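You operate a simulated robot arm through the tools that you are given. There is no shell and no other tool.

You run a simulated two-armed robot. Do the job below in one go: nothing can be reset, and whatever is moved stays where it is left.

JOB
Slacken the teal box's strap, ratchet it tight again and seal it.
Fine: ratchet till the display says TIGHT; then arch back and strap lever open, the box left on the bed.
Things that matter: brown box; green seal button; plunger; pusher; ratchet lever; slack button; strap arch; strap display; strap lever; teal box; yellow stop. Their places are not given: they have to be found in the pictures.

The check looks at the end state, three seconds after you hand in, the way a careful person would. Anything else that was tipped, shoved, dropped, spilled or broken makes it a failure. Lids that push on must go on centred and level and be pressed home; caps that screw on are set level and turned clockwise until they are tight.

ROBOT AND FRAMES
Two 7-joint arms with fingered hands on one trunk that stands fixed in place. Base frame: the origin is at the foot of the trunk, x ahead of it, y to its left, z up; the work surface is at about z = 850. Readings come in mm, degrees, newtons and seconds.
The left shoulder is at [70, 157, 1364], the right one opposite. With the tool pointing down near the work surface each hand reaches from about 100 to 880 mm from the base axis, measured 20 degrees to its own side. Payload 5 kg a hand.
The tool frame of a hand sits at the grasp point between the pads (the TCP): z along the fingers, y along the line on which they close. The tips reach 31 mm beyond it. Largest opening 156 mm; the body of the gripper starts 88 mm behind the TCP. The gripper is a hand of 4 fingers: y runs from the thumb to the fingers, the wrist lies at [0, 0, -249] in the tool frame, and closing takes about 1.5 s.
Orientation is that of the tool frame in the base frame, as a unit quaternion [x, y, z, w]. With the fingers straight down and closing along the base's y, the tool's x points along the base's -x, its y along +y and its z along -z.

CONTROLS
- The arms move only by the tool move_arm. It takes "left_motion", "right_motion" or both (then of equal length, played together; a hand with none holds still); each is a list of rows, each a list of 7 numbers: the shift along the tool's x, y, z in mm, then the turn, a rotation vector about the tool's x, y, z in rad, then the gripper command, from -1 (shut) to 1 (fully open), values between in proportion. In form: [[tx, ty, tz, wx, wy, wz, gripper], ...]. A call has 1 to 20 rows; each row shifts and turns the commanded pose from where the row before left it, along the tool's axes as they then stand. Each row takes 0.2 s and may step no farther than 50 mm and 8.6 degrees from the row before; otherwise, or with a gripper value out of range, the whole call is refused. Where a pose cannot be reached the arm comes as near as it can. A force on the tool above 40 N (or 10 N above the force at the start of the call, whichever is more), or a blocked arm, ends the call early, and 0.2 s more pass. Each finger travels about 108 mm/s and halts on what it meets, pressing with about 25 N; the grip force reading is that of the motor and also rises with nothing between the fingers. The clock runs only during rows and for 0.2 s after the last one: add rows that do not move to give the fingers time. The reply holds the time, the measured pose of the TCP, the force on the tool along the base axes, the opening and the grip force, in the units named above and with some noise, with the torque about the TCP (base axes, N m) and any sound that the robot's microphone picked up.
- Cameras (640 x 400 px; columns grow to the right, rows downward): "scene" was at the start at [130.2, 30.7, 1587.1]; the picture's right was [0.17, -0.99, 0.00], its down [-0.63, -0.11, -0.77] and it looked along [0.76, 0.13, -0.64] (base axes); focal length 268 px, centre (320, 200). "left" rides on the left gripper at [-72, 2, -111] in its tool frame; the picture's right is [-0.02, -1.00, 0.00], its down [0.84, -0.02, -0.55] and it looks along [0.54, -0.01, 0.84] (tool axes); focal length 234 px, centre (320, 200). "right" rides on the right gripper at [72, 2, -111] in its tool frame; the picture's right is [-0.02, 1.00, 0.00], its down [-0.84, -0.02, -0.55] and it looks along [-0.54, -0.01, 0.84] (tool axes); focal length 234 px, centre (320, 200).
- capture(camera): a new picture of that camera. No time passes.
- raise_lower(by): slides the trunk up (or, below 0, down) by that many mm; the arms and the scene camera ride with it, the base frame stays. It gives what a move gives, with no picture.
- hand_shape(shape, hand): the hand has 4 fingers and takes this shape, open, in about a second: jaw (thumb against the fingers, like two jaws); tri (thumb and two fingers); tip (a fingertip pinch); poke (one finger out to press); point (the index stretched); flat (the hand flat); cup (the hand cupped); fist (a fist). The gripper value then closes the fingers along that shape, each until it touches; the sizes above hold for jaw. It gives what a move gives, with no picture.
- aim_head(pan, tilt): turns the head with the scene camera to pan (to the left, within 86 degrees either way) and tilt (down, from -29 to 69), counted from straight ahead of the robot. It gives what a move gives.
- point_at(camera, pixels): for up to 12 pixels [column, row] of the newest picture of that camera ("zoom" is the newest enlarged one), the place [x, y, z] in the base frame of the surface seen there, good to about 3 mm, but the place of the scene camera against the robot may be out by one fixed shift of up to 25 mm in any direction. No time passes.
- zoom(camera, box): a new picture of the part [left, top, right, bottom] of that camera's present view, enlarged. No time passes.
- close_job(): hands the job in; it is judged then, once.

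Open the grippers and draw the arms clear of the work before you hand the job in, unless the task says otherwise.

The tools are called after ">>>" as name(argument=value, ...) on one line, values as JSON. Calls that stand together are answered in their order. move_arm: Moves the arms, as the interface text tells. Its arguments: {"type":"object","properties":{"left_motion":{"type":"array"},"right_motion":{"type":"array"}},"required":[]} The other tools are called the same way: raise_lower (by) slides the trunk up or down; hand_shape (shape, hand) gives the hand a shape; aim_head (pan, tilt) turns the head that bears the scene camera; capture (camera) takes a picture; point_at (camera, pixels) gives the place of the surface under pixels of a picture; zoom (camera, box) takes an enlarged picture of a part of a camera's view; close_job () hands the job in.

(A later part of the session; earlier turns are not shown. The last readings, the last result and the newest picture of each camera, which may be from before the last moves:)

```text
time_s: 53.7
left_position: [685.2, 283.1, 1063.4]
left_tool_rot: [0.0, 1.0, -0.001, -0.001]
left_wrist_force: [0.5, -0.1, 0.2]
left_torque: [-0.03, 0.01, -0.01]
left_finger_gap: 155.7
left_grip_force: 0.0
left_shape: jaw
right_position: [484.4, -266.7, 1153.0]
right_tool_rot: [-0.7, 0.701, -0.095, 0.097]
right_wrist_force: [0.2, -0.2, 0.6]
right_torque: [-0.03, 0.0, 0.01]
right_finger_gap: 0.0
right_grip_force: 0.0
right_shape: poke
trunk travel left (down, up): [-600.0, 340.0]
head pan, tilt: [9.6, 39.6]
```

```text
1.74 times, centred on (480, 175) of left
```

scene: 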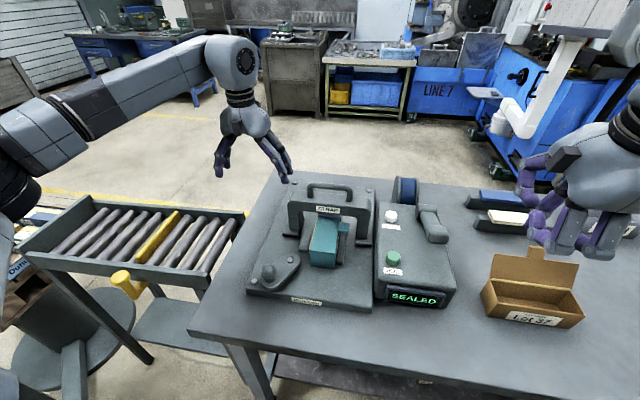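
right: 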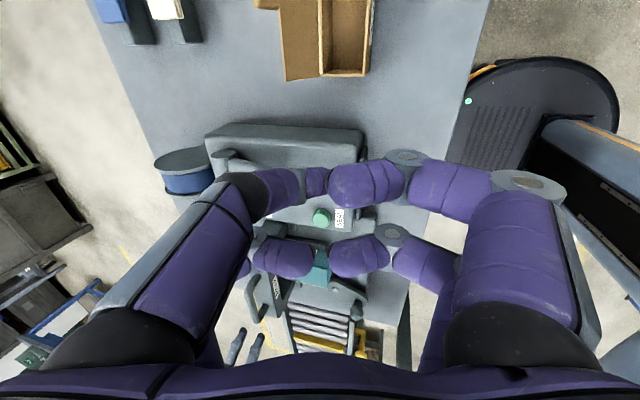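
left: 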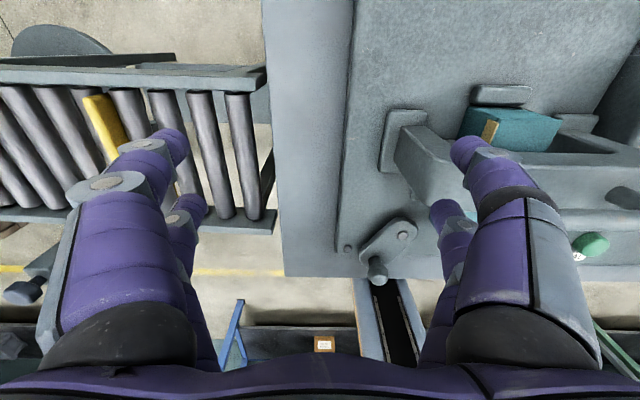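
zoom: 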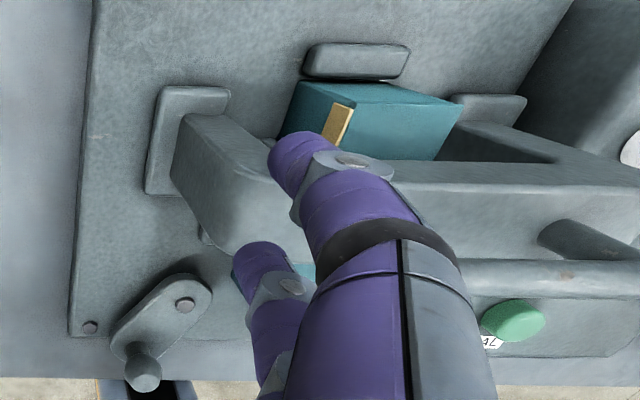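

The lever's knob is around (470,187,940) with its pivot bolt at (526,154,913); the arch handle is a bar near (655,83,1042). I bring the left hand (jaw) back and over the knob, part-closing to about 70 mm.

>>> move_arm(left_motion=[[43, 0, -6, 0, 0, 0, 0.4], [43, 0, 0, 0, 0, 0, 0], [43, 0, 0, 0, 0, 0, -0.1], [43, 0, 0, 0, 0, 0, -0.1], [43, 0, 0, 0, 0, 0, -0.1], [0, -48, 0, 0, 0, 0, -0.1], [0, -48, 0, 0, 0, 0, -0.1], [0, 0, 0, 0, 0, 0, -0.1]])

>>> capture(camera="left")

>>> zoom(camera="scene", box=[200, 160, 400, 320])

```text
time_s: 55.5
left_position: [470.2, 188.3, 1070.0]
left_tool_rot: [-0.001, 1.0, -0.001, 0.0]
left_wrist_force: [-0.1, 0.7, 0.6]
left_torque: [-0.05, -0.05, 0.03]
left_finger_gap: 70.6
left_grip_force: 0.0
left_shape: jaw
right_position: [482.1, -265.6, 1154.9]
right_tool_rot: [-0.7, 0.702, -0.095, 0.097]
right_wrist_force: [0.1, 0.3, -0.7]
right_torque: [-0.02, -0.04, -0.01]
right_finger_gap: 0.1
right_grip_force: 0.1
right_shape: poke
trunk travel left (down, up): [-600.0, 340.0]
head pan, tilt: [9.6, 39.6]
```

```text
taken
```

left: 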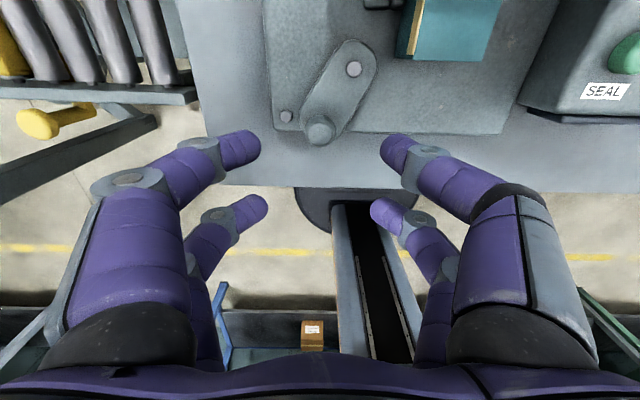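

```text
2.50 times, centred on (300, 240) of scene
```

zoom: 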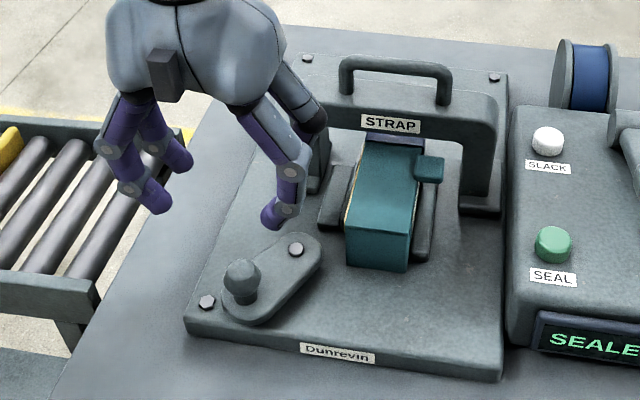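

The knob sits at (320,128), centred between the finger pairs in the left view. I measure it from this close position.

>>> point_at(camera="left", pixels=[[320, 126], [310, 128], [331, 128], [320, 118], [320, 140], [354, 69], [340, 95], [287, 116], [240, 147], [393, 150]])

>>> zoom(camera="left", box=[260, 20, 420, 160])

```text
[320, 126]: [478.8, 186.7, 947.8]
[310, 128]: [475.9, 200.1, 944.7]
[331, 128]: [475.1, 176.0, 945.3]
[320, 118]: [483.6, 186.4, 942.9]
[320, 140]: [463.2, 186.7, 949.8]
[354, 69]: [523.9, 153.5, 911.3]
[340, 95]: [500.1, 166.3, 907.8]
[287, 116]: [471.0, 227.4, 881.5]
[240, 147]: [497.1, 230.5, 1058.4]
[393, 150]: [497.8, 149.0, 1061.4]
```

```text
2.86 times, centred on (340, 90) of left
```

zoom: 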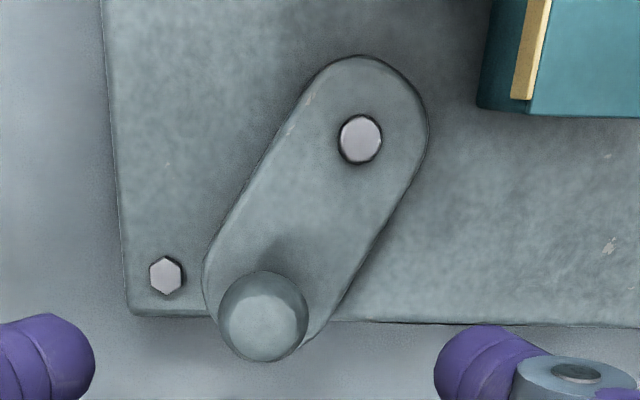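

Knob centre is (469.5,187.5), matching the TCP. I go down until the tips are just above the lever plate (TCP z 946).

>>> move_arm(left_motion=[[0, 0, 40, 0, 0, 0, -0.1], [0, 0, 40, 0, 0, 0, -0.1], [0, 0, 30, 0, 0, 0, -0.1], [0, 0, 14, 0, 0, 0, -0.1], [0, 0, 0, 0, 0, 0, -0.1]])

>>> capture(camera="left")

>>> zoom(camera="scene", box=[220, 200, 340, 320])

```text
time_s: 56.7
left_position: [471.6, 187.0, 944.4]
left_tool_rot: [0.0, 1.0, 0.0, 0.0]
left_wrist_force: [0.6, 0.9, 0.0]
left_torque: [0.03, 0.02, -0.01]
left_finger_gap: 70.6
left_grip_force: 0.1
left_shape: jaw
right_position: [483.0, -267.8, 1153.0]
right_tool_rot: [-0.7, 0.701, -0.095, 0.097]
right_wrist_force: [-0.5, -0.2, 0.6]
right_torque: [-0.03, -0.01, -0.01]
right_finger_gap: 0.0
right_grip_force: 0.0
right_shape: poke
trunk travel left (down, up): [-600.0, 340.0]
head pan, tilt: [9.6, 39.6]
```

```text
taken
```

left: 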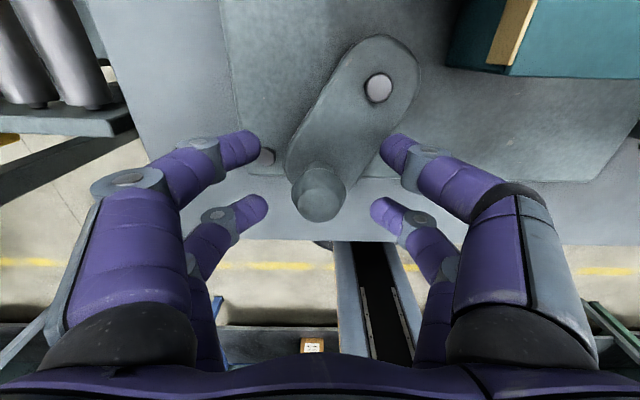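

```text
3.33 times, centred on (280, 260) of scene
```

zoom: 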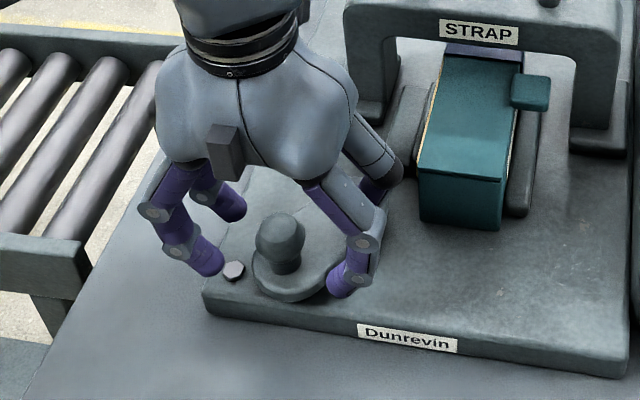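

The knob is centred among the fingers. I close on it.

>>> move_arm(left_motion=[[0, 0, 0, 0, 0, 0, -0.5], [0, 0, 0, 0, 0, 0, -0.8], [0, 0, 0, 0, 0, 0, -0.8], [0, 0, 0, 0, 0, 0, -0.8], [0, 0, 0, 0, 0, 0, -0.8]])

>>> capture(camera="left")

```text
time_s: 57.9
left_position: [471.9, 186.3, 944.2]
left_tool_rot: [-0.001, 1.0, 0.0, 0.0]
left_wrist_force: [0.2, 0.7, 0.2]
left_torque: [0.0, -0.01, -0.04]
left_finger_gap: 15.9
left_grip_force: 0.0
left_shape: jaw
right_position: [483.7, -267.5, 1153.7]
right_tool_rot: [-0.699, 0.702, -0.095, 0.097]
right_wrist_force: [0.5, -0.7, 0.3]
right_torque: [-0.02, 0.0, -0.01]
right_finger_gap: 0.0
right_grip_force: 0.1
right_shape: poke
trunk travel left (down, up): [-600.0, 340.0]
head pan, tilt: [9.6, 39.6]
```

```text
taken
```

left: 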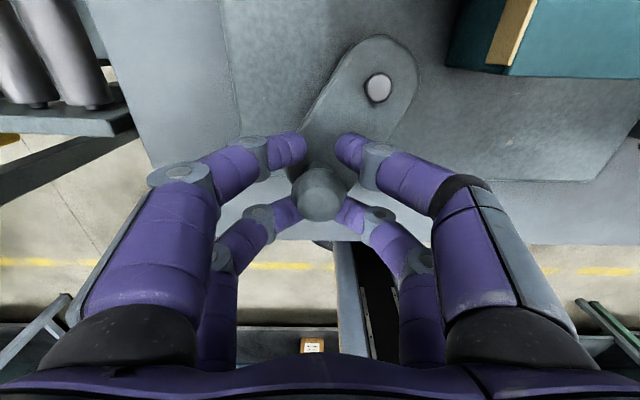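

The fingers cage the knob (gap 16 mm). I test a small 6 mm push one way round the pivot (toward me and to the right) and read the force.

>>> move_arm(left_motion=[[1.6, -2.55, 0, 0, 0, 0, -0.8], [1.6, -2.55, 0, 0, 0, 0, -0.8], [1.6, -2.55, 0, 0, 0, 0, -0.8], [1.6, -2.55, 0, 0, 0, 0, -0.8]])

>>> capture(camera="left")

```text
time_s: 58.9
left_position: [466.1, 177.5, 944.6]
left_tool_rot: [0.0, 1.0, -0.001, 0.001]
left_wrist_force: [2.9, 1.7, 1.5]
left_torque: [0.06, -0.08, -0.04]
left_finger_gap: 16.3
left_grip_force: 0.0
left_shape: jaw
right_position: [484.0, -267.1, 1154.0]
right_tool_rot: [-0.699, 0.702, -0.094, 0.098]
right_wrist_force: [0.2, 0.3, -0.1]
right_torque: [0.01, -0.01, 0.01]
right_finger_gap: 0.1
right_grip_force: 0.0
right_shape: poke
trunk travel left (down, up): [-600.0, 340.0]
head pan, tilt: [9.6, 39.6]
```

```text
taken
```

left: 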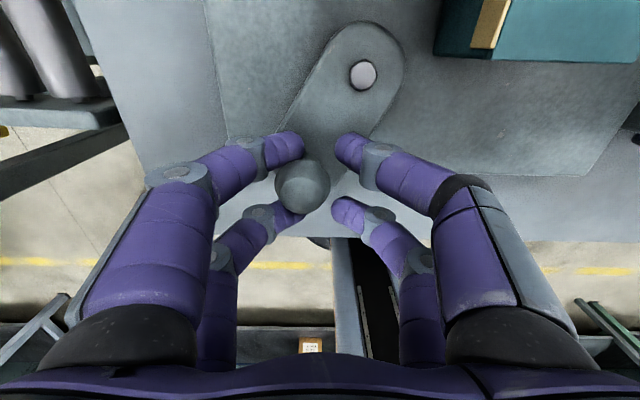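

The knob has slipped toward the left fingers (now at (302,185)) and the lever hasn't turned; force only ~3 N. I push another 6 mm the same way to see if it is a stop.

>>> move_arm(left_motion=[[1.06, -1.7, 0, 0, 0, 0, -0.8], [1.06, -1.7, 0, 0, 0, 0, -0.8], [1.06, -1.7, 0, 0, 0, 0, -0.8]])

>>> capture(camera="left")

```text
time_s: 59.7
left_position: [464.0, 173.0, 945.0]
left_tool_rot: [0.0, 1.0, 0.0, 0.001]
left_wrist_force: [19.3, 6.1, 5.5]
left_torque: [0.24, -0.5, -0.3]
left_finger_gap: 16.7
left_grip_force: 0.0
left_shape: jaw
right_position: [485.0, -268.0, 1153.5]
right_tool_rot: [-0.699, 0.702, -0.095, 0.096]
right_wrist_force: [0.6, 0.2, -0.6]
right_torque: [0.0, 0.0, -0.03]
right_finger_gap: 0.1
right_grip_force: 0.0
right_shape: poke
trunk travel left (down, up): [-600.0, 340.0]
head pan, tilt: [9.6, 39.6]
```

```text
taken
```

left: 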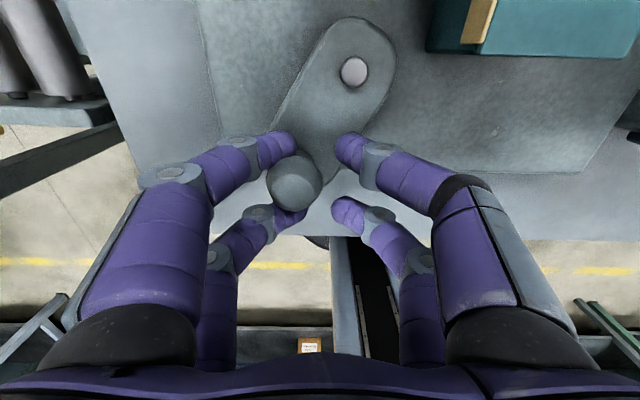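

That's a firm stop (20 N), so the lever is at its end this way. I back off and push the other way (left and away).

>>> move_arm(left_motion=[[-2.4, 4, 0, 0, 0, 0, -0.8], [-2.4, 4, 0, 0, 0, 0, -0.8], [-2.4, 4, 0, 0, 0, 0, -0.8], [-2.4, 4, 0, 0, 0, 0, -0.8], [-1.6, 2.55, 0, 0, 0, 0, -0.8], [-1.6, 2.55, 0, 0, 0, 0, -0.8], [-1.6, 2.55, 0, 0, 0, 0, -0.8]])

>>> capture(camera="left")

```text
time_s: 61.3
left_position: [473.6, 194.2, 947.2]
left_tool_rot: [0.0, 1.0, 0.001, -0.001]
left_wrist_force: [-3.1, -1.8, -0.8]
left_torque: [-0.02, 0.09, 0.01]
left_finger_gap: 16.1
left_grip_force: 0.0
left_shape: jaw
right_position: [481.8, -267.6, 1154.1]
right_tool_rot: [-0.7, 0.701, -0.095, 0.097]
right_wrist_force: [-0.1, -0.4, -0.4]
right_torque: [-0.01, 0.01, -0.01]
right_finger_gap: 0.1
right_grip_force: 0.0
right_shape: poke
trunk travel left (down, up): [-600.0, 340.0]
head pan, tilt: [9.6, 39.6]
```

```text
taken
```

left: 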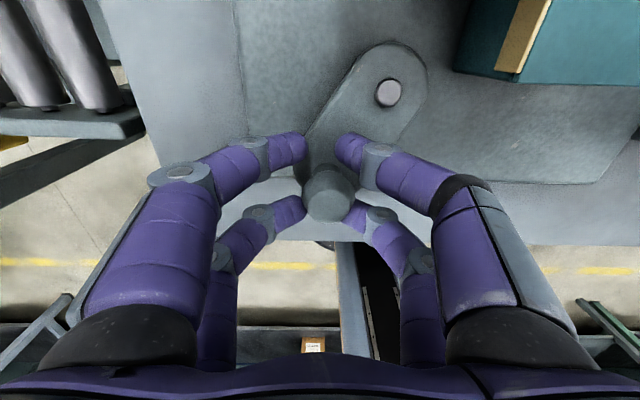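

Force is light (3.6 N) and the knob is still centred at (327,195); I continue in that direction.

>>> move_arm(left_motion=[[-1.6, 2.55, 0, 0, 0, 0, -0.8], [-1.6, 2.55, 0, 0, 0, 0, -0.8], [-1.6, 2.55, 0, 0, 0, 0, -0.8], [-1.6, 2.55, 0, 0, 0, 0, -0.8]])

>>> capture(camera="left")

```text
time_s: 62.3
left_position: [481.3, 205.4, 947.2]
left_tool_rot: [-0.002, 1.0, 0.0, 0.0]
left_wrist_force: [-0.2, 0.1, -0.4]
left_torque: [0.03, 0.05, -0.03]
left_finger_gap: 15.5
left_grip_force: 0.1
left_shape: jaw
right_position: [482.7, -266.6, 1155.4]
right_tool_rot: [-0.7, 0.701, -0.095, 0.099]
right_wrist_force: [0.5, -0.7, 0.7]
right_torque: [0.02, 0.03, 0.02]
right_finger_gap: 0.5
right_grip_force: 0.2
right_shape: poke
trunk travel left (down, up): [-600.0, 340.0]
head pan, tilt: [9.6, 39.6]
```

```text
taken
```

left: 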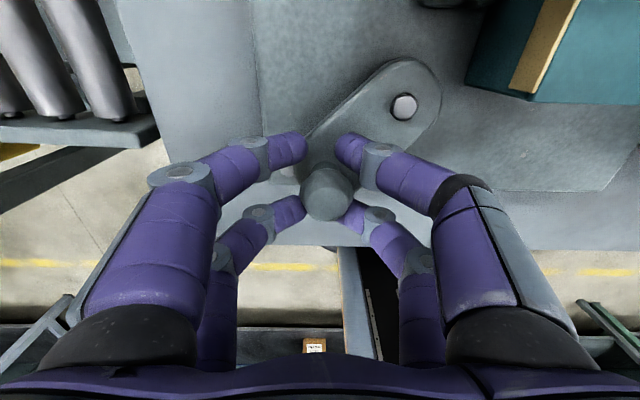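

The lever turns freely this way (knob to pivot angle clearly changed) with no force. I keep swinging it along the arc round (524,153.5).

>>> move_arm(left_motion=[[-7.7, 4.1, 0, 0, 0, 0, -0.8], [-8.2, 4.3, 0, 0, 0, 0, -0.8], [-8.6, 3.1, 0, 0, 0, 0, -0.8], [-9, 2, 0, 0, 0, 0, -0.8], [0, 0, 0, 0, 0, 0, -0.8]])

>>> capture(camera="left")

>>> zoom(camera="scene", box=[220, 180, 460, 320])

```text
time_s: 63.5
left_position: [515.2, 218.3, 947.2]
left_tool_rot: [0.0, 1.0, 0.0, 0.0]
left_wrist_force: [-0.1, 0.1, -0.2]
left_torque: [-0.01, -0.01, -0.04]
left_finger_gap: 15.9
left_grip_force: 0.1
left_shape: jaw
right_position: [483.4, -268.8, 1154.9]
right_tool_rot: [-0.699, 0.702, -0.096, 0.097]
right_wrist_force: [0.3, -1.0, -0.1]
right_torque: [0.0, -0.02, 0.02]
right_finger_gap: 0.0
right_grip_force: 0.1
right_shape: poke
trunk travel left (down, up): [-600.0, 340.0]
head pan, tilt: [9.6, 39.6]
```

```text
taken
```

left: 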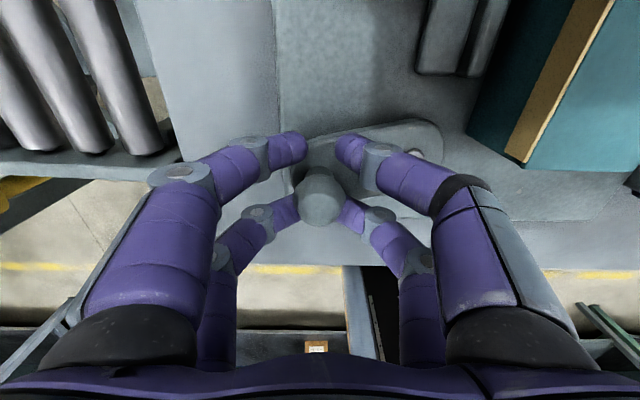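

```text
2.67 times, centred on (340, 250) of scene
```

zoom: 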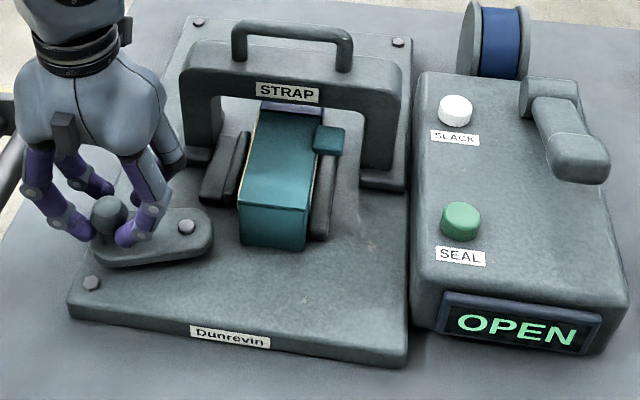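

The display now says OPEN and the clamp jaw beside the box has drawn back, so this is the opening direction. I carry on along the arc to its end, watching the force.

>>> move_arm(left_motion=[[-9.2, 0.6, 0, 0, 0, 0, -0.8], [-9.2, -0.6, 0, 0, 0, 0, -0.8], [0, 0, 0, 0, 0, 0, -0.8]])

>>> capture(camera="left")

>>> zoom(camera="scene", box=[220, 180, 460, 320])

```text
time_s: 64.3
left_position: [534.4, 217.8, 946.4]
left_tool_rot: [-0.001, 1.0, 0.0, 0.0]
left_wrist_force: [-3.3, 1.7, -0.2]
left_torque: [0.02, 0.06, 0.04]
left_finger_gap: 15.7
left_grip_force: 0.1
left_shape: jaw
right_position: [483.1, -268.7, 1154.6]
right_tool_rot: [-0.7, 0.701, -0.096, 0.097]
right_wrist_force: [-0.7, 0.7, 0.9]
right_torque: [-0.01, -0.03, -0.04]
right_finger_gap: 0.1
right_grip_force: 0.1
right_shape: poke
trunk travel left (down, up): [-600.0, 340.0]
head pan, tilt: [9.6, 39.6]
```

```text
taken
```

left: 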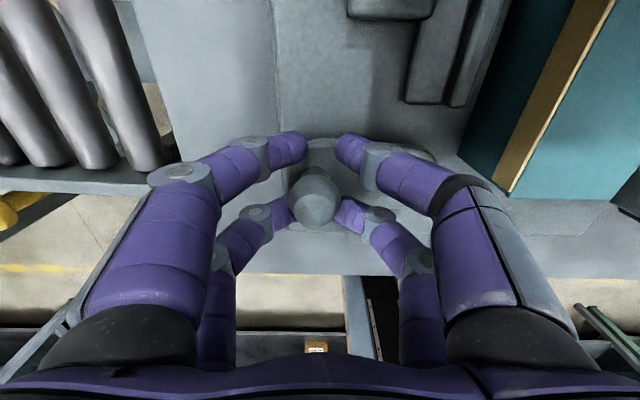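

```text
2.67 times, centred on (340, 250) of scene
```

zoom: 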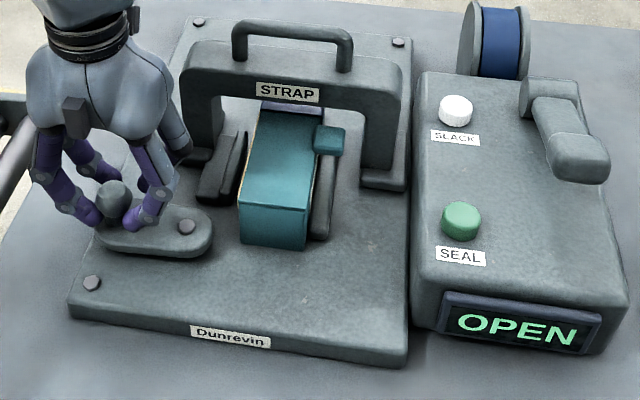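

Still moving with a light 3-4 N; I continue a little further along the arc to find the end stop.

>>> move_arm(left_motion=[[-4.5, -1, 0, 0, 0, 0, -0.8], [-4.5, -1, 0, 0, 0, 0, -0.8], [-4.3, -1.5, 0, 0, 0, 0, -0.8], [-4.3, -1.6, 0, 0, 0, 0, -0.8]])

>>> capture(camera="left")

>>> zoom(camera="scene", box=[220, 180, 460, 320])

```text
time_s: 65.3
left_position: [550.3, 214.4, 946.6]
left_tool_rot: [0.0, 1.0, 0.0, 0.0]
left_wrist_force: [-2.8, 6.9, -0.3]
left_torque: [0.14, 0.09, -0.12]
left_finger_gap: 16.8
left_grip_force: 0.1
left_shape: jaw
right_position: [483.2, -267.0, 1155.2]
right_tool_rot: [-0.7, 0.701, -0.096, 0.096]
right_wrist_force: [-0.1, -0.1, 0.6]
right_torque: [-0.01, 0.03, -0.01]
right_finger_gap: 0.0
right_grip_force: 0.0
right_shape: poke
trunk travel left (down, up): [-600.0, 340.0]
head pan, tilt: [9.6, 39.6]
```

```text
taken
```

left: 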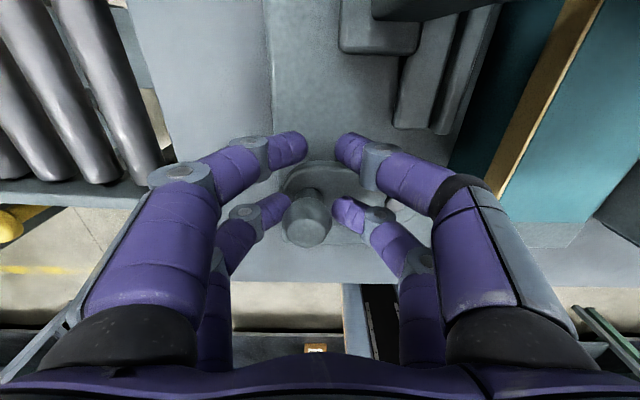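

```text
2.67 times, centred on (340, 250) of scene
```

zoom: 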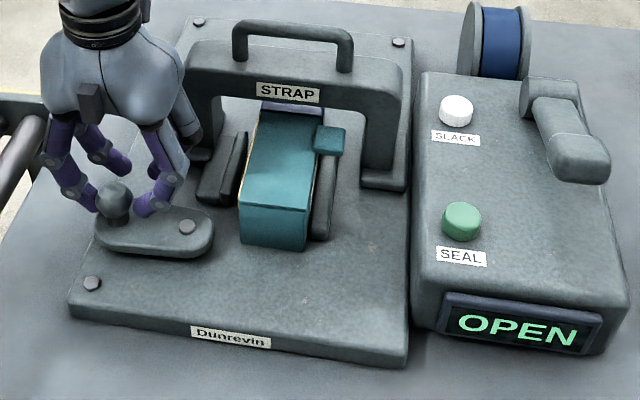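

The lever now points straight left against its end stop (knob no longer follows, 7 N), display OPEN. I ease back to centre on the knob, open the fingers and check before lifting.

>>> move_arm(left_motion=[[7, 1, 0, 0, 0, 0, -0.8], [7, 1, 0, 0, 0, 0, -0.8], [0, 0, 0, 0, 0, 0, -0.4], [0, 0, 0, 0, 0, 0, 0], [0, 0, 0, 0, 0, 0, 0], [0, 0, 0, 0, 0, 0, 0]])

>>> capture(camera="left")

>>> zoom(camera="scene", box=[220, 180, 340, 300])

```text
time_s: 66.7
left_position: [537.2, 212.9, 946.5]
left_tool_rot: [0.0, 1.0, 0.0, 0.0]
left_wrist_force: [-0.1, -0.2, -1.0]
left_torque: [0.02, -0.02, -0.01]
left_finger_gap: 77.4
left_grip_force: 0.0
left_shape: jaw
right_position: [484.3, -268.7, 1154.0]
right_tool_rot: [-0.7, 0.701, -0.095, 0.097]
right_wrist_force: [0.2, 0.6, -0.1]
right_torque: [0.03, 0.02, 0.03]
right_finger_gap: 0.1
right_grip_force: 0.1
right_shape: poke
trunk travel left (down, up): [-600.0, 340.0]
head pan, tilt: [9.6, 39.6]
```

```text
taken
```

left: 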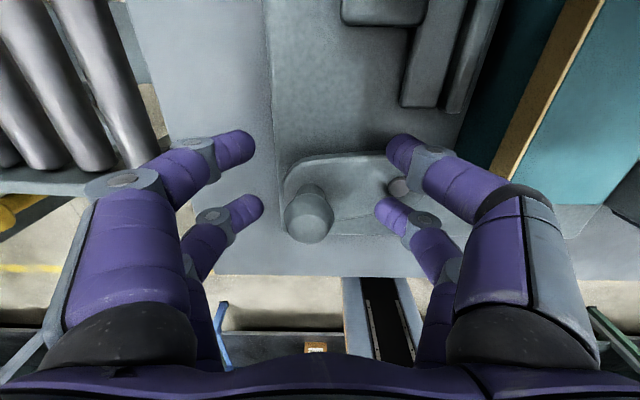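

```text
3.33 times, centred on (280, 240) of scene
```

zoom: 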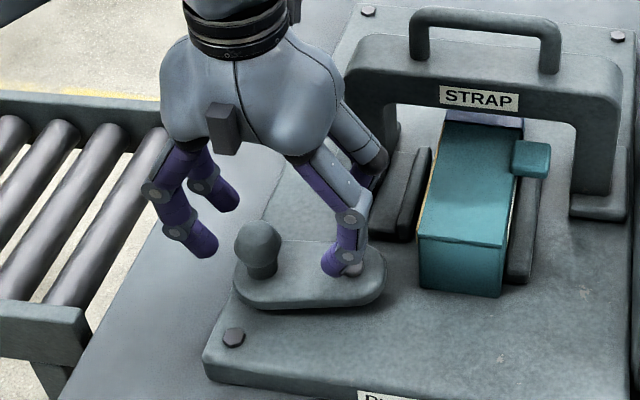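

Fingers are open and clear of the knob; I lift the left hand straight up and look at the freed machine.

>>> move_arm(left_motion=[[0, 0, -20, 0, 0, 0, 0], [0, 0, -40, 0, 0, 0, 0], [0, 0, -40, 0, 0, 0, 0], [0, 0, -40, 0, 0, 0, 0], [0, 0, -30, 0, 0, 0, 0], [0, 0, 0, 0, 0, 0, 0]])

>>> capture(camera="left")

>>> zoom(camera="scene", box=[230, 170, 450, 310])

```text
time_s: 68.1
left_position: [539.0, 216.6, 1115.3]
left_tool_rot: [0.0, 1.0, 0.0, 0.001]
left_wrist_force: [0.1, -0.2, 0.0]
left_torque: [-0.04, 0.0, 0.02]
left_finger_gap: 77.2
left_grip_force: 0.0
left_shape: jaw
right_position: [483.6, -267.5, 1153.5]
right_tool_rot: [-0.7, 0.701, -0.095, 0.098]
right_wrist_force: [0.7, -0.5, -0.6]
right_torque: [-0.01, 0.05, 0.02]
right_finger_gap: 0.0
right_grip_force: 0.1
right_shape: poke
trunk travel left (down, up): [-600.0, 340.0]
head pan, tilt: [9.6, 39.6]
```

```text
taken
```

left: 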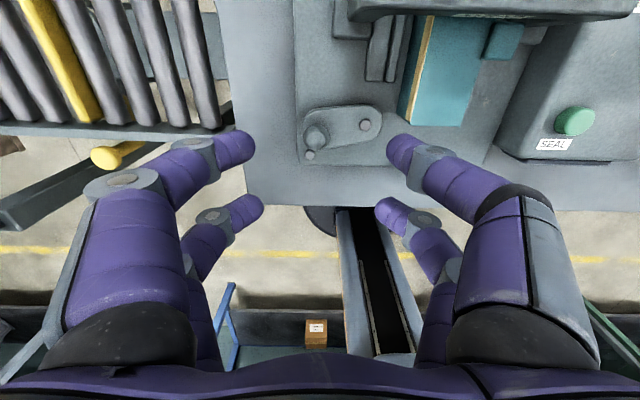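

```text
2.86 times, centred on (340, 240) of scene
```

zoom: 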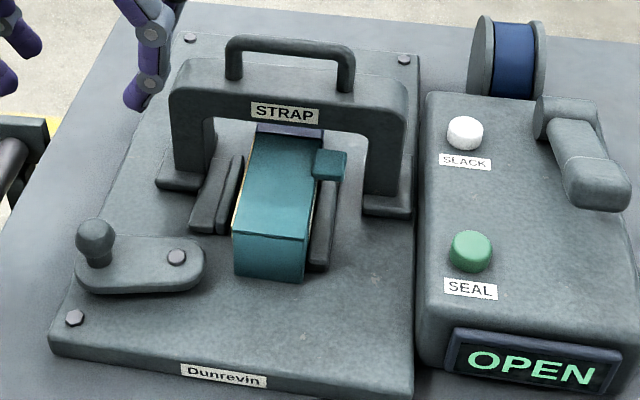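

The lever is open. Now for the arch: I yaw the left hand -90° at this height so its fingers can cage the handle bar front and back, checking that the pose is reachable.

>>> move_arm(left_motion=[[0, 0, 0, 0, 0, 0.1428, 0], [0, 0, 0, 0, 0, 0.1428, 0], [0, 0, 0, 0, 0, 0.1428, 0], [0, 0, 0, 0, 0, 0.1428, 0], [0, 0, 0, 0, 0, 0.1428, 0], [0, 0, 0, 0, 0, 0.1428, 0], [0, 0, 0, 0, 0, 0.1428, 0], [0, 0, 0, 0, 0, 0.1428, 0], [0, 0, 0, 0, 0, 0.1428, 0], [0, 0, 0, 0, 0, 0.1428, 0], [0, 0, 0, 0, 0, 0.1428, 0], [0, 0, 0, 0, 0, 0, 0]])

>>> capture(camera="left")

>>> capture(camera="scene")

```text
time_s: 70.7
left_position: [537.2, 214.2, 1114.9]
left_tool_rot: [0.708, 0.706, 0.0, 0.0]
left_wrist_force: [1.0, -0.3, -0.6]
left_torque: [-0.01, 0.05, 0.0]
left_finger_gap: 77.3
left_grip_force: 0.1
left_shape: jaw
right_position: [483.9, -267.9, 1153.8]
right_tool_rot: [-0.7, 0.701, -0.095, 0.098]
right_wrist_force: [0.2, -0.5, -0.4]
right_torque: [-0.03, 0.01, -0.01]
right_finger_gap: 0.0
right_grip_force: 0.0
right_shape: poke
trunk travel left (down, up): [-600.0, 340.0]
head pan, tilt: [9.6, 39.6]
```

```text
taken
```

left: 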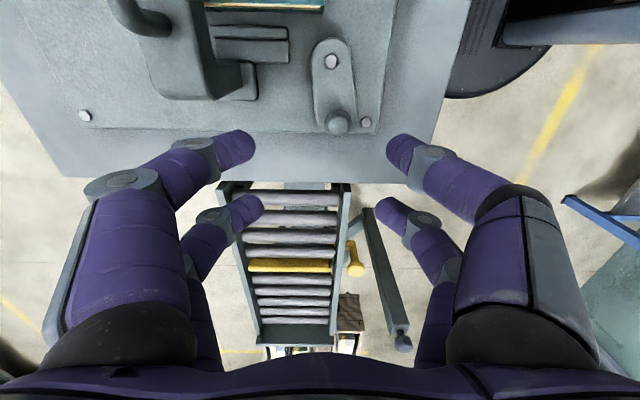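

```text
taken
```

scene: 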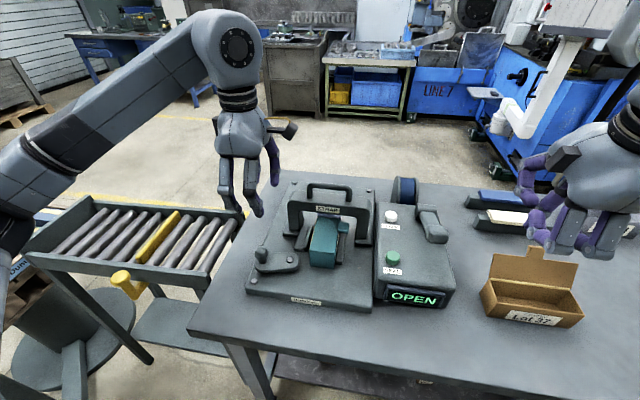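

The yaw worked. I tilt 30° forward and move to just above and short of the arch handle (TCP about (640,85,1130)), still well above it.

>>> move_arm(left_motion=[[0, 0, 0, -0.131, 0, 0, 0], [0, 0, 0, -0.131, 0, 0, 0], [0, 0, 0, -0.131, 0, 0, 0], [0, 0, 0, -0.131, 0, 0, 0], [-32.3, 24.2, 9.6, 0, 0, 0, 0], [-32.3, 24.2, 9.6, 0, 0, 0, 0], [-32.3, 24.2, 9.6, 0, 0, 0, 0], [-32.3, 24.2, 9.6, 0, 0, 0, 0], [0, 0, 0, 0, 0, 0, 0]])

>>> capture(camera="left")

>>> capture(camera="scene")

>>> zoom(camera="scene", box=[240, 100, 420, 260])

```text
time_s: 72.7
left_position: [639.2, 85.0, 1131.8]
left_tool_rot: [0.683, 0.683, 0.183, 0.184]
left_wrist_force: [-0.5, 0.6, 0.2]
left_torque: [-0.05, 0.0, 0.01]
left_finger_gap: 77.8
left_grip_force: 0.0
left_shape: jaw
right_position: [483.3, -266.9, 1155.1]
right_tool_rot: [-0.7, 0.701, -0.096, 0.097]
right_wrist_force: [-0.4, 1.0, 0.2]
right_torque: [-0.04, 0.0, -0.01]
right_finger_gap: 0.0
right_grip_force: 0.1
right_shape: poke
trunk travel left (down, up): [-600.0, 340.0]
head pan, tilt: [9.6, 39.6]
```

```text
taken
```

left: 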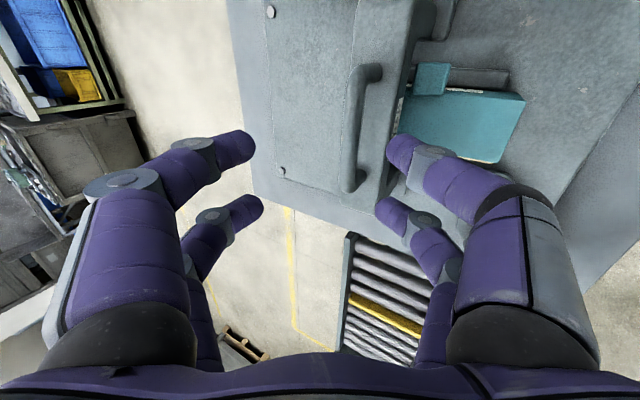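

```text
taken
```

scene: 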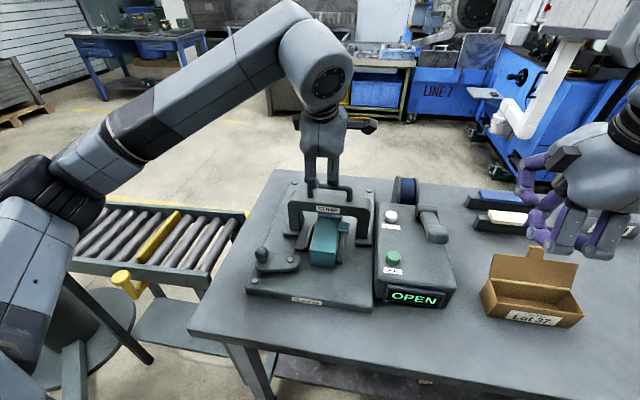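

```text
2.50 times, centred on (330, 180) of scene
```

zoom: 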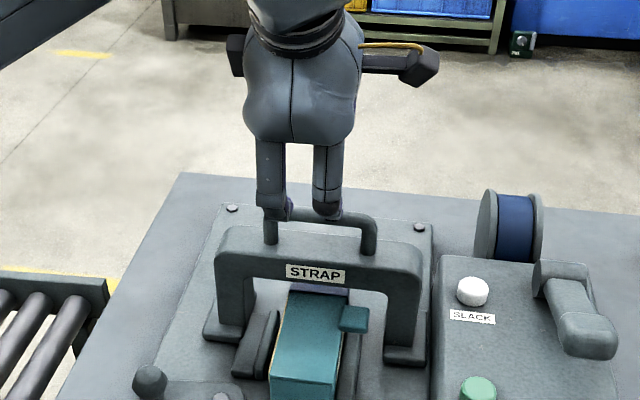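

The left camera sees the handle bar from (368,72) to (350,185). I measure along it and the beam.

>>> point_at(camera="left", pixels=[[360, 90], [357, 120], [353, 150], [350, 175], [350, 120], [365, 120], [378, 70], [360, 188], [385, 110], [372, 150], [390, 60], [320, 110]])

>>> zoom(camera="left", box=[260, 20, 480, 220])

```text
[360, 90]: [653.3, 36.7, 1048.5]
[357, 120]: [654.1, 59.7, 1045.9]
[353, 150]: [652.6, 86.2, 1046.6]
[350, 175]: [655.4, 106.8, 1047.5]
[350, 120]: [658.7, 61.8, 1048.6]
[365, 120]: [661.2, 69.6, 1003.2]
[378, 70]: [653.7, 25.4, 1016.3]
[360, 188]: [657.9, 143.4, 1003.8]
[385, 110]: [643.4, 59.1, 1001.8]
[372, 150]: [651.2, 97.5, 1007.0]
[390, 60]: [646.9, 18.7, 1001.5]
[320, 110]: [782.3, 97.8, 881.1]
```

```text
2.00 times, centred on (370, 120) of left
```

zoom: 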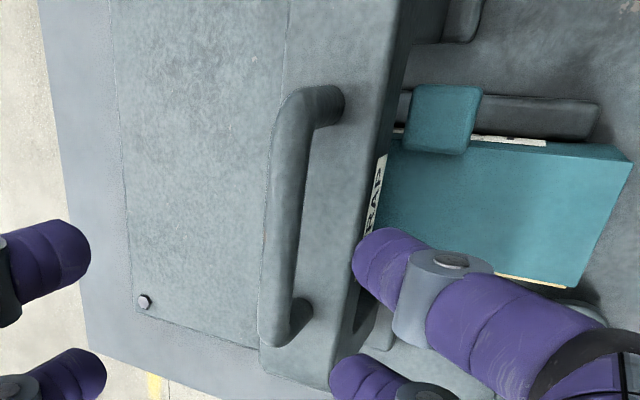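

The bar centre is about (656, 73, 1041), beam top at 1003. I reduce the tilt to 20° and lower to TCP z≈1085, with thumb in front of and fingers behind the bar.

>>> move_arm(left_motion=[[0, 0, 0, 0.0873, 0, 0, 0], [0, 0, 0, 0.0873, 0, 0, 0], [-6, -2, 24.3, 0, 0, 0, 0], [-6, -2, 24.3, 0, 0, 0, 0], [0, 0, 0, 0, 0, 0, 0]])

>>> capture(camera="left")

>>> zoom(camera="scene", box=[270, 130, 390, 230])

>>> capture(camera="right")

```text
time_s: 73.9
left_position: [651.0, 73.9, 1085.7]
left_tool_rot: [0.697, 0.696, 0.122, 0.123]
left_wrist_force: [-0.4, 0.1, -0.7]
left_torque: [0.02, -0.04, 0.0]
left_finger_gap: 77.7
left_grip_force: 0.1
left_shape: jaw
right_position: [484.2, -266.8, 1154.1]
right_tool_rot: [-0.7, 0.701, -0.096, 0.098]
right_wrist_force: [0.2, -0.4, -0.4]
right_torque: [-0.02, 0.0, 0.01]
right_finger_gap: 0.0
right_grip_force: 0.0
right_shape: poke
trunk travel left (down, up): [-600.0, 340.0]
head pan, tilt: [9.6, 39.6]
```

```text
taken
```

left: 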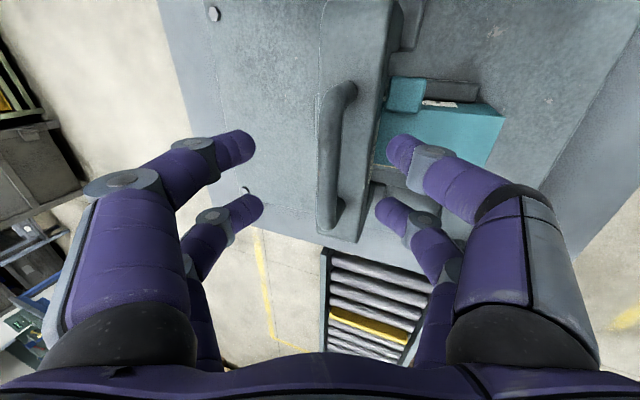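

```text
4.00 times, centred on (330, 180) of scene
```

zoom: 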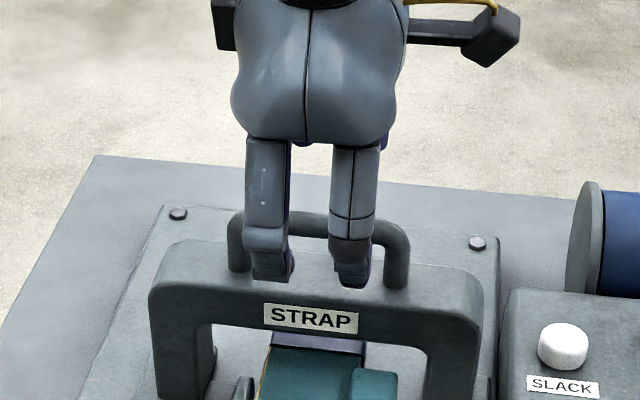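

```text
taken
```

right: 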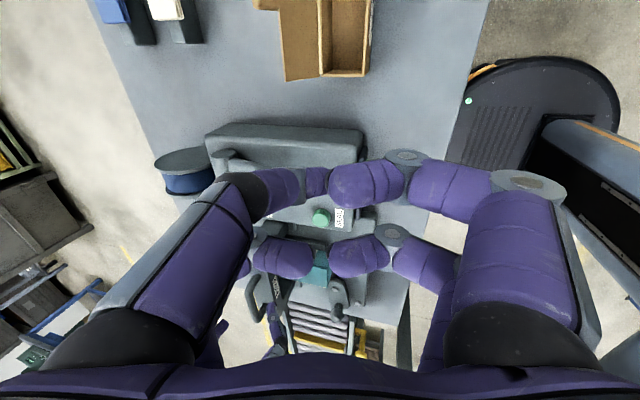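

The bar lies between thumb pair (front) and finger pair (behind), and the digits fit between the handle's legs. I go down 33 mm.

>>> move_arm(left_motion=[[0, -5.2, 15.9, 0, 0, 0, 0], [0, -2.6, 8, 0, 0, 0, 0], [0, -2.6, 8, 0, 0, 0, 0], [0, 0, 0, 0, 0, 0, 0]])

>>> capture(camera="left")

>>> zoom(camera="scene", box=[270, 130, 390, 230])

```text
time_s: 74.9
left_position: [652.7, 72.5, 1050.1]
left_tool_rot: [0.696, 0.697, 0.122, 0.123]
left_wrist_force: [-0.2, 0.3, 0.3]
left_torque: [0.0, -0.02, 0.01]
left_finger_gap: 77.5
left_grip_force: 0.1
left_shape: jaw
right_position: [482.3, -268.2, 1153.6]
right_tool_rot: [-0.7, 0.701, -0.094, 0.097]
right_wrist_force: [0.5, -0.3, 0.0]
right_torque: [0.02, 0.01, 0.0]
right_finger_gap: 0.0
right_grip_force: 0.1
right_shape: poke
trunk travel left (down, up): [-600.0, 340.0]
head pan, tilt: [9.6, 39.6]
```

```text
taken
```

left: 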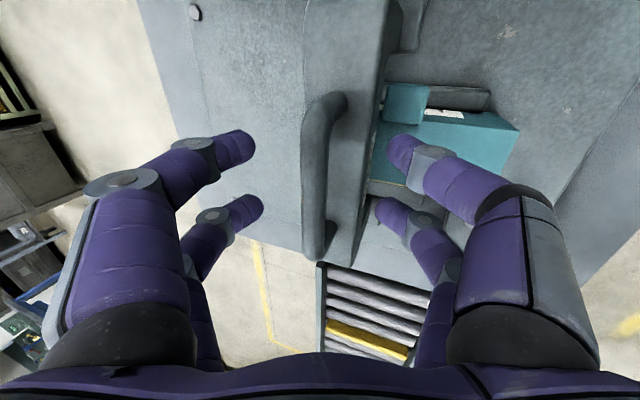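

```text
4.00 times, centred on (330, 180) of scene
```

zoom: 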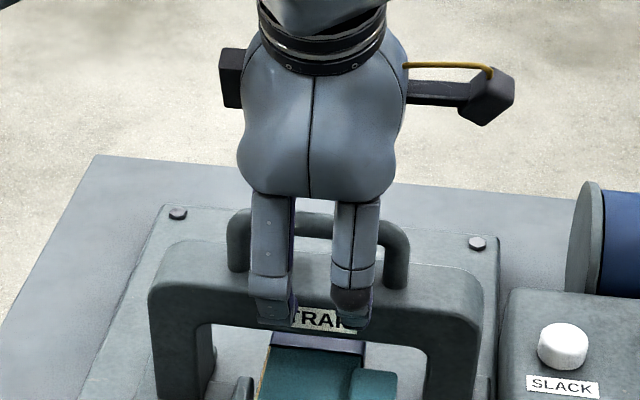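

Clear all round. I close the hand loosely round the bar to about 26 mm.

>>> move_arm(left_motion=[[0, 0, 0, 0, 0, 0, -0.3], [0, 0, 0, 0, 0, 0, -0.5], [0, 0, 0, 0, 0, 0, -0.67], [0, 0, 0, 0, 0, 0, -0.67], [0, 0, 0, 0, 0, 0, -0.67]])

>>> capture(camera="left")

>>> zoom(camera="scene", box=[270, 130, 390, 230])

```text
time_s: 76.1
left_position: [653.9, 72.5, 1050.6]
left_tool_rot: [0.696, 0.696, 0.122, 0.123]
left_wrist_force: [-0.2, -0.2, 0.1]
left_torque: [0.01, 0.02, 0.0]
left_finger_gap: 26.1
left_grip_force: 0.2
left_shape: jaw
right_position: [484.2, -267.2, 1152.8]
right_tool_rot: [-0.7, 0.701, -0.094, 0.097]
right_wrist_force: [-0.1, -0.8, -0.8]
right_torque: [0.01, -0.01, 0.01]
right_finger_gap: 0.0
right_grip_force: 0.0
right_shape: poke
trunk travel left (down, up): [-600.0, 340.0]
head pan, tilt: [9.6, 39.6]
```

```text
taken
```

left: 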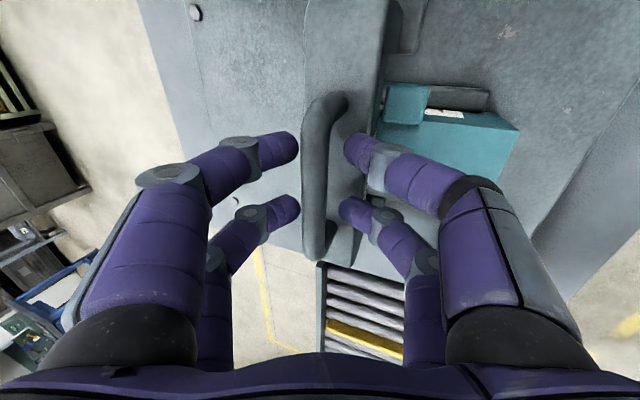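

```text
4.00 times, centred on (330, 180) of scene
```

zoom: 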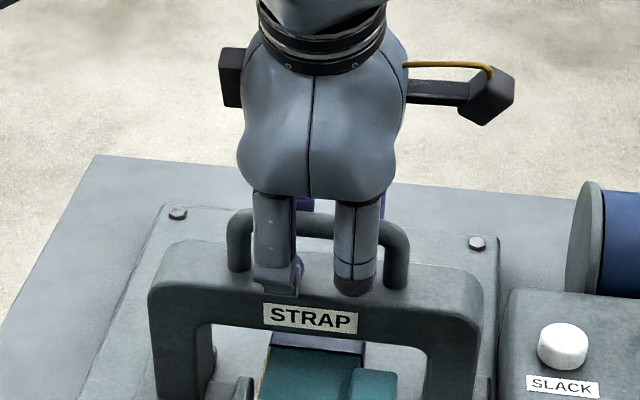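

The bar is caged with a few mm of play. I push gently backward (+x) 16 mm in 4 mm steps to learn how the arch moves.

>>> move_arm(left_motion=[[0, 3.76, 1.37, 0, 0, 0, -0.67], [0, 3.76, 1.37, 0, 0, 0, -0.67], [0, 3.76, 1.37, 0, 0, 0, -0.67], [0, 3.76, 1.37, 0, 0, 0, -0.67]])

>>> capture(camera="left")

>>> zoom(camera="scene", box=[240, 130, 420, 280])

```text
time_s: 77.1
left_position: [668.7, 74.0, 1051.0]
left_tool_rot: [0.697, 0.695, 0.123, 0.123]
left_wrist_force: [-2.4, 0.1, -1.1]
left_torque: [0.01, 0.05, -0.06]
left_finger_gap: 26.9
left_grip_force: 0.0
left_shape: jaw
right_position: [483.3, -266.7, 1154.1]
right_tool_rot: [-0.7, 0.702, -0.095, 0.097]
right_wrist_force: [-0.8, -0.3, 0.0]
right_torque: [-0.01, -0.02, -0.03]
right_finger_gap: 0.0
right_grip_force: 0.0
right_shape: poke
trunk travel left (down, up): [-600.0, 340.0]
head pan, tilt: [9.6, 39.6]
```

```text
taken
```

left: 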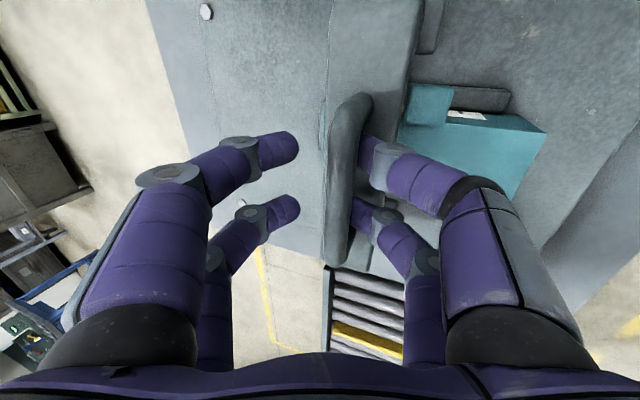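

```text
2.67 times, centred on (330, 205) of scene
```

zoom: 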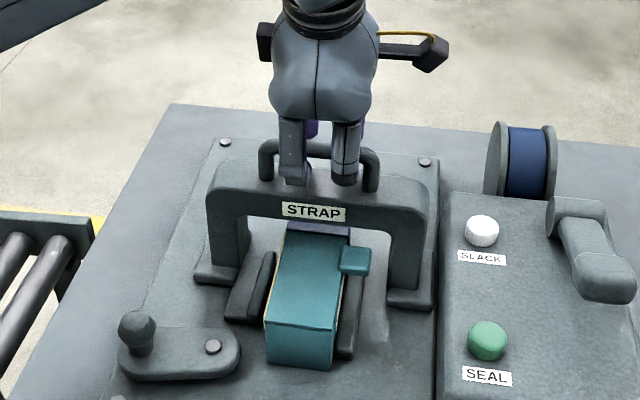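

Only 2.4 N so far and the bar now rests on the thumb side. I push 12 mm more and compare the arch feet.

>>> move_arm(left_motion=[[0, 3.76, 1.37, 0, 0, 0, -0.67], [0, 3.76, 1.37, 0, 0, 0, -0.67], [0, 3.76, 1.37, 0, 0, 0, -0.67]])

>>> capture(camera="left")

>>> zoom(camera="scene", box=[240, 130, 420, 280])

```text
time_s: 77.9
left_position: [683.7, 72.9, 1050.4]
left_tool_rot: [0.696, 0.697, 0.122, 0.124]
left_wrist_force: [-0.4, -1.2, -2.0]
left_torque: [0.02, -0.02, -0.02]
left_finger_gap: 26.4
left_grip_force: 0.0
left_shape: jaw
right_position: [484.6, -267.2, 1153.1]
right_tool_rot: [-0.699, 0.702, -0.095, 0.097]
right_wrist_force: [0.9, 0.7, -0.1]
right_torque: [-0.02, -0.01, 0.0]
right_finger_gap: 0.0
right_grip_force: 0.1
right_shape: poke
trunk travel left (down, up): [-600.0, 340.0]
head pan, tilt: [9.6, 39.6]
```

```text
taken
```

left: 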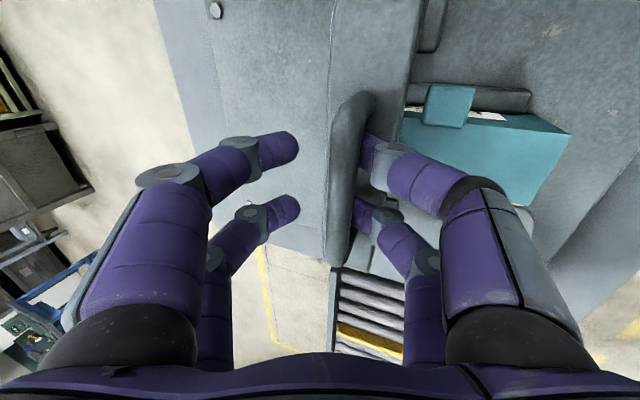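

```text
2.67 times, centred on (330, 205) of scene
```

zoom: 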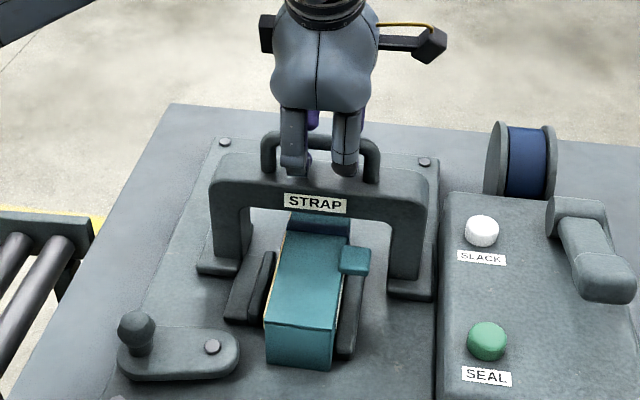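

The whole arch, feet included, slides back smoothly at ~2 N, and the blue strap stays on the box. I continue pushing back 40 mm.

>>> move_arm(left_motion=[[0, 7.52, 2.74, 0, 0, 0, -0.67], [0, 7.52, 2.74, 0, 0, 0, -0.67], [0, 7.52, 2.74, 0, 0, 0, -0.67], [0, 7.52, 2.74, 0, 0, 0, -0.67], [0, 7.52, 2.74, 0, 0, 0, -0.67]])

>>> capture(camera="left")

>>> zoom(camera="scene", box=[240, 130, 420, 280])

```text
time_s: 79.1
left_position: [723.9, 74.2, 1050.2]
left_tool_rot: [0.696, 0.697, 0.122, 0.123]
left_wrist_force: [-1.6, 0.9, -1.1]
left_torque: [0.03, -0.03, 0.0]
left_finger_gap: 26.5
left_grip_force: 0.0
left_shape: jaw
right_position: [482.6, -267.1, 1154.3]
right_tool_rot: [-0.7, 0.701, -0.095, 0.097]
right_wrist_force: [-0.1, 0.4, -0.3]
right_torque: [-0.01, -0.02, 0.01]
right_finger_gap: 0.1
right_grip_force: 0.1
right_shape: poke
trunk travel left (down, up): [-600.0, 340.0]
head pan, tilt: [9.6, 39.6]
```

```text
taken
```

left: 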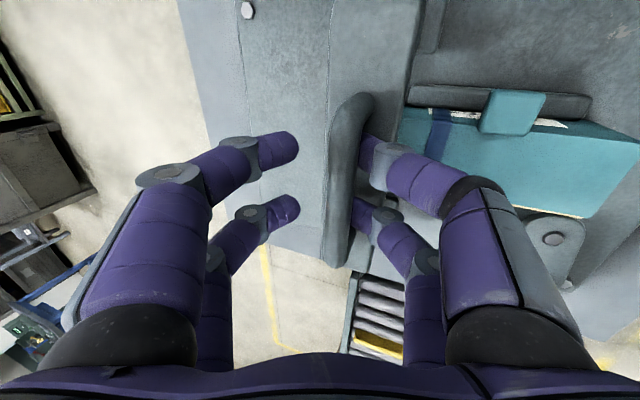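

```text
2.67 times, centred on (330, 205) of scene
```

zoom: 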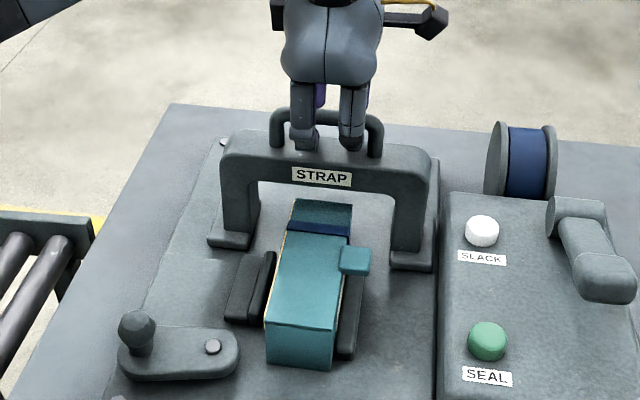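

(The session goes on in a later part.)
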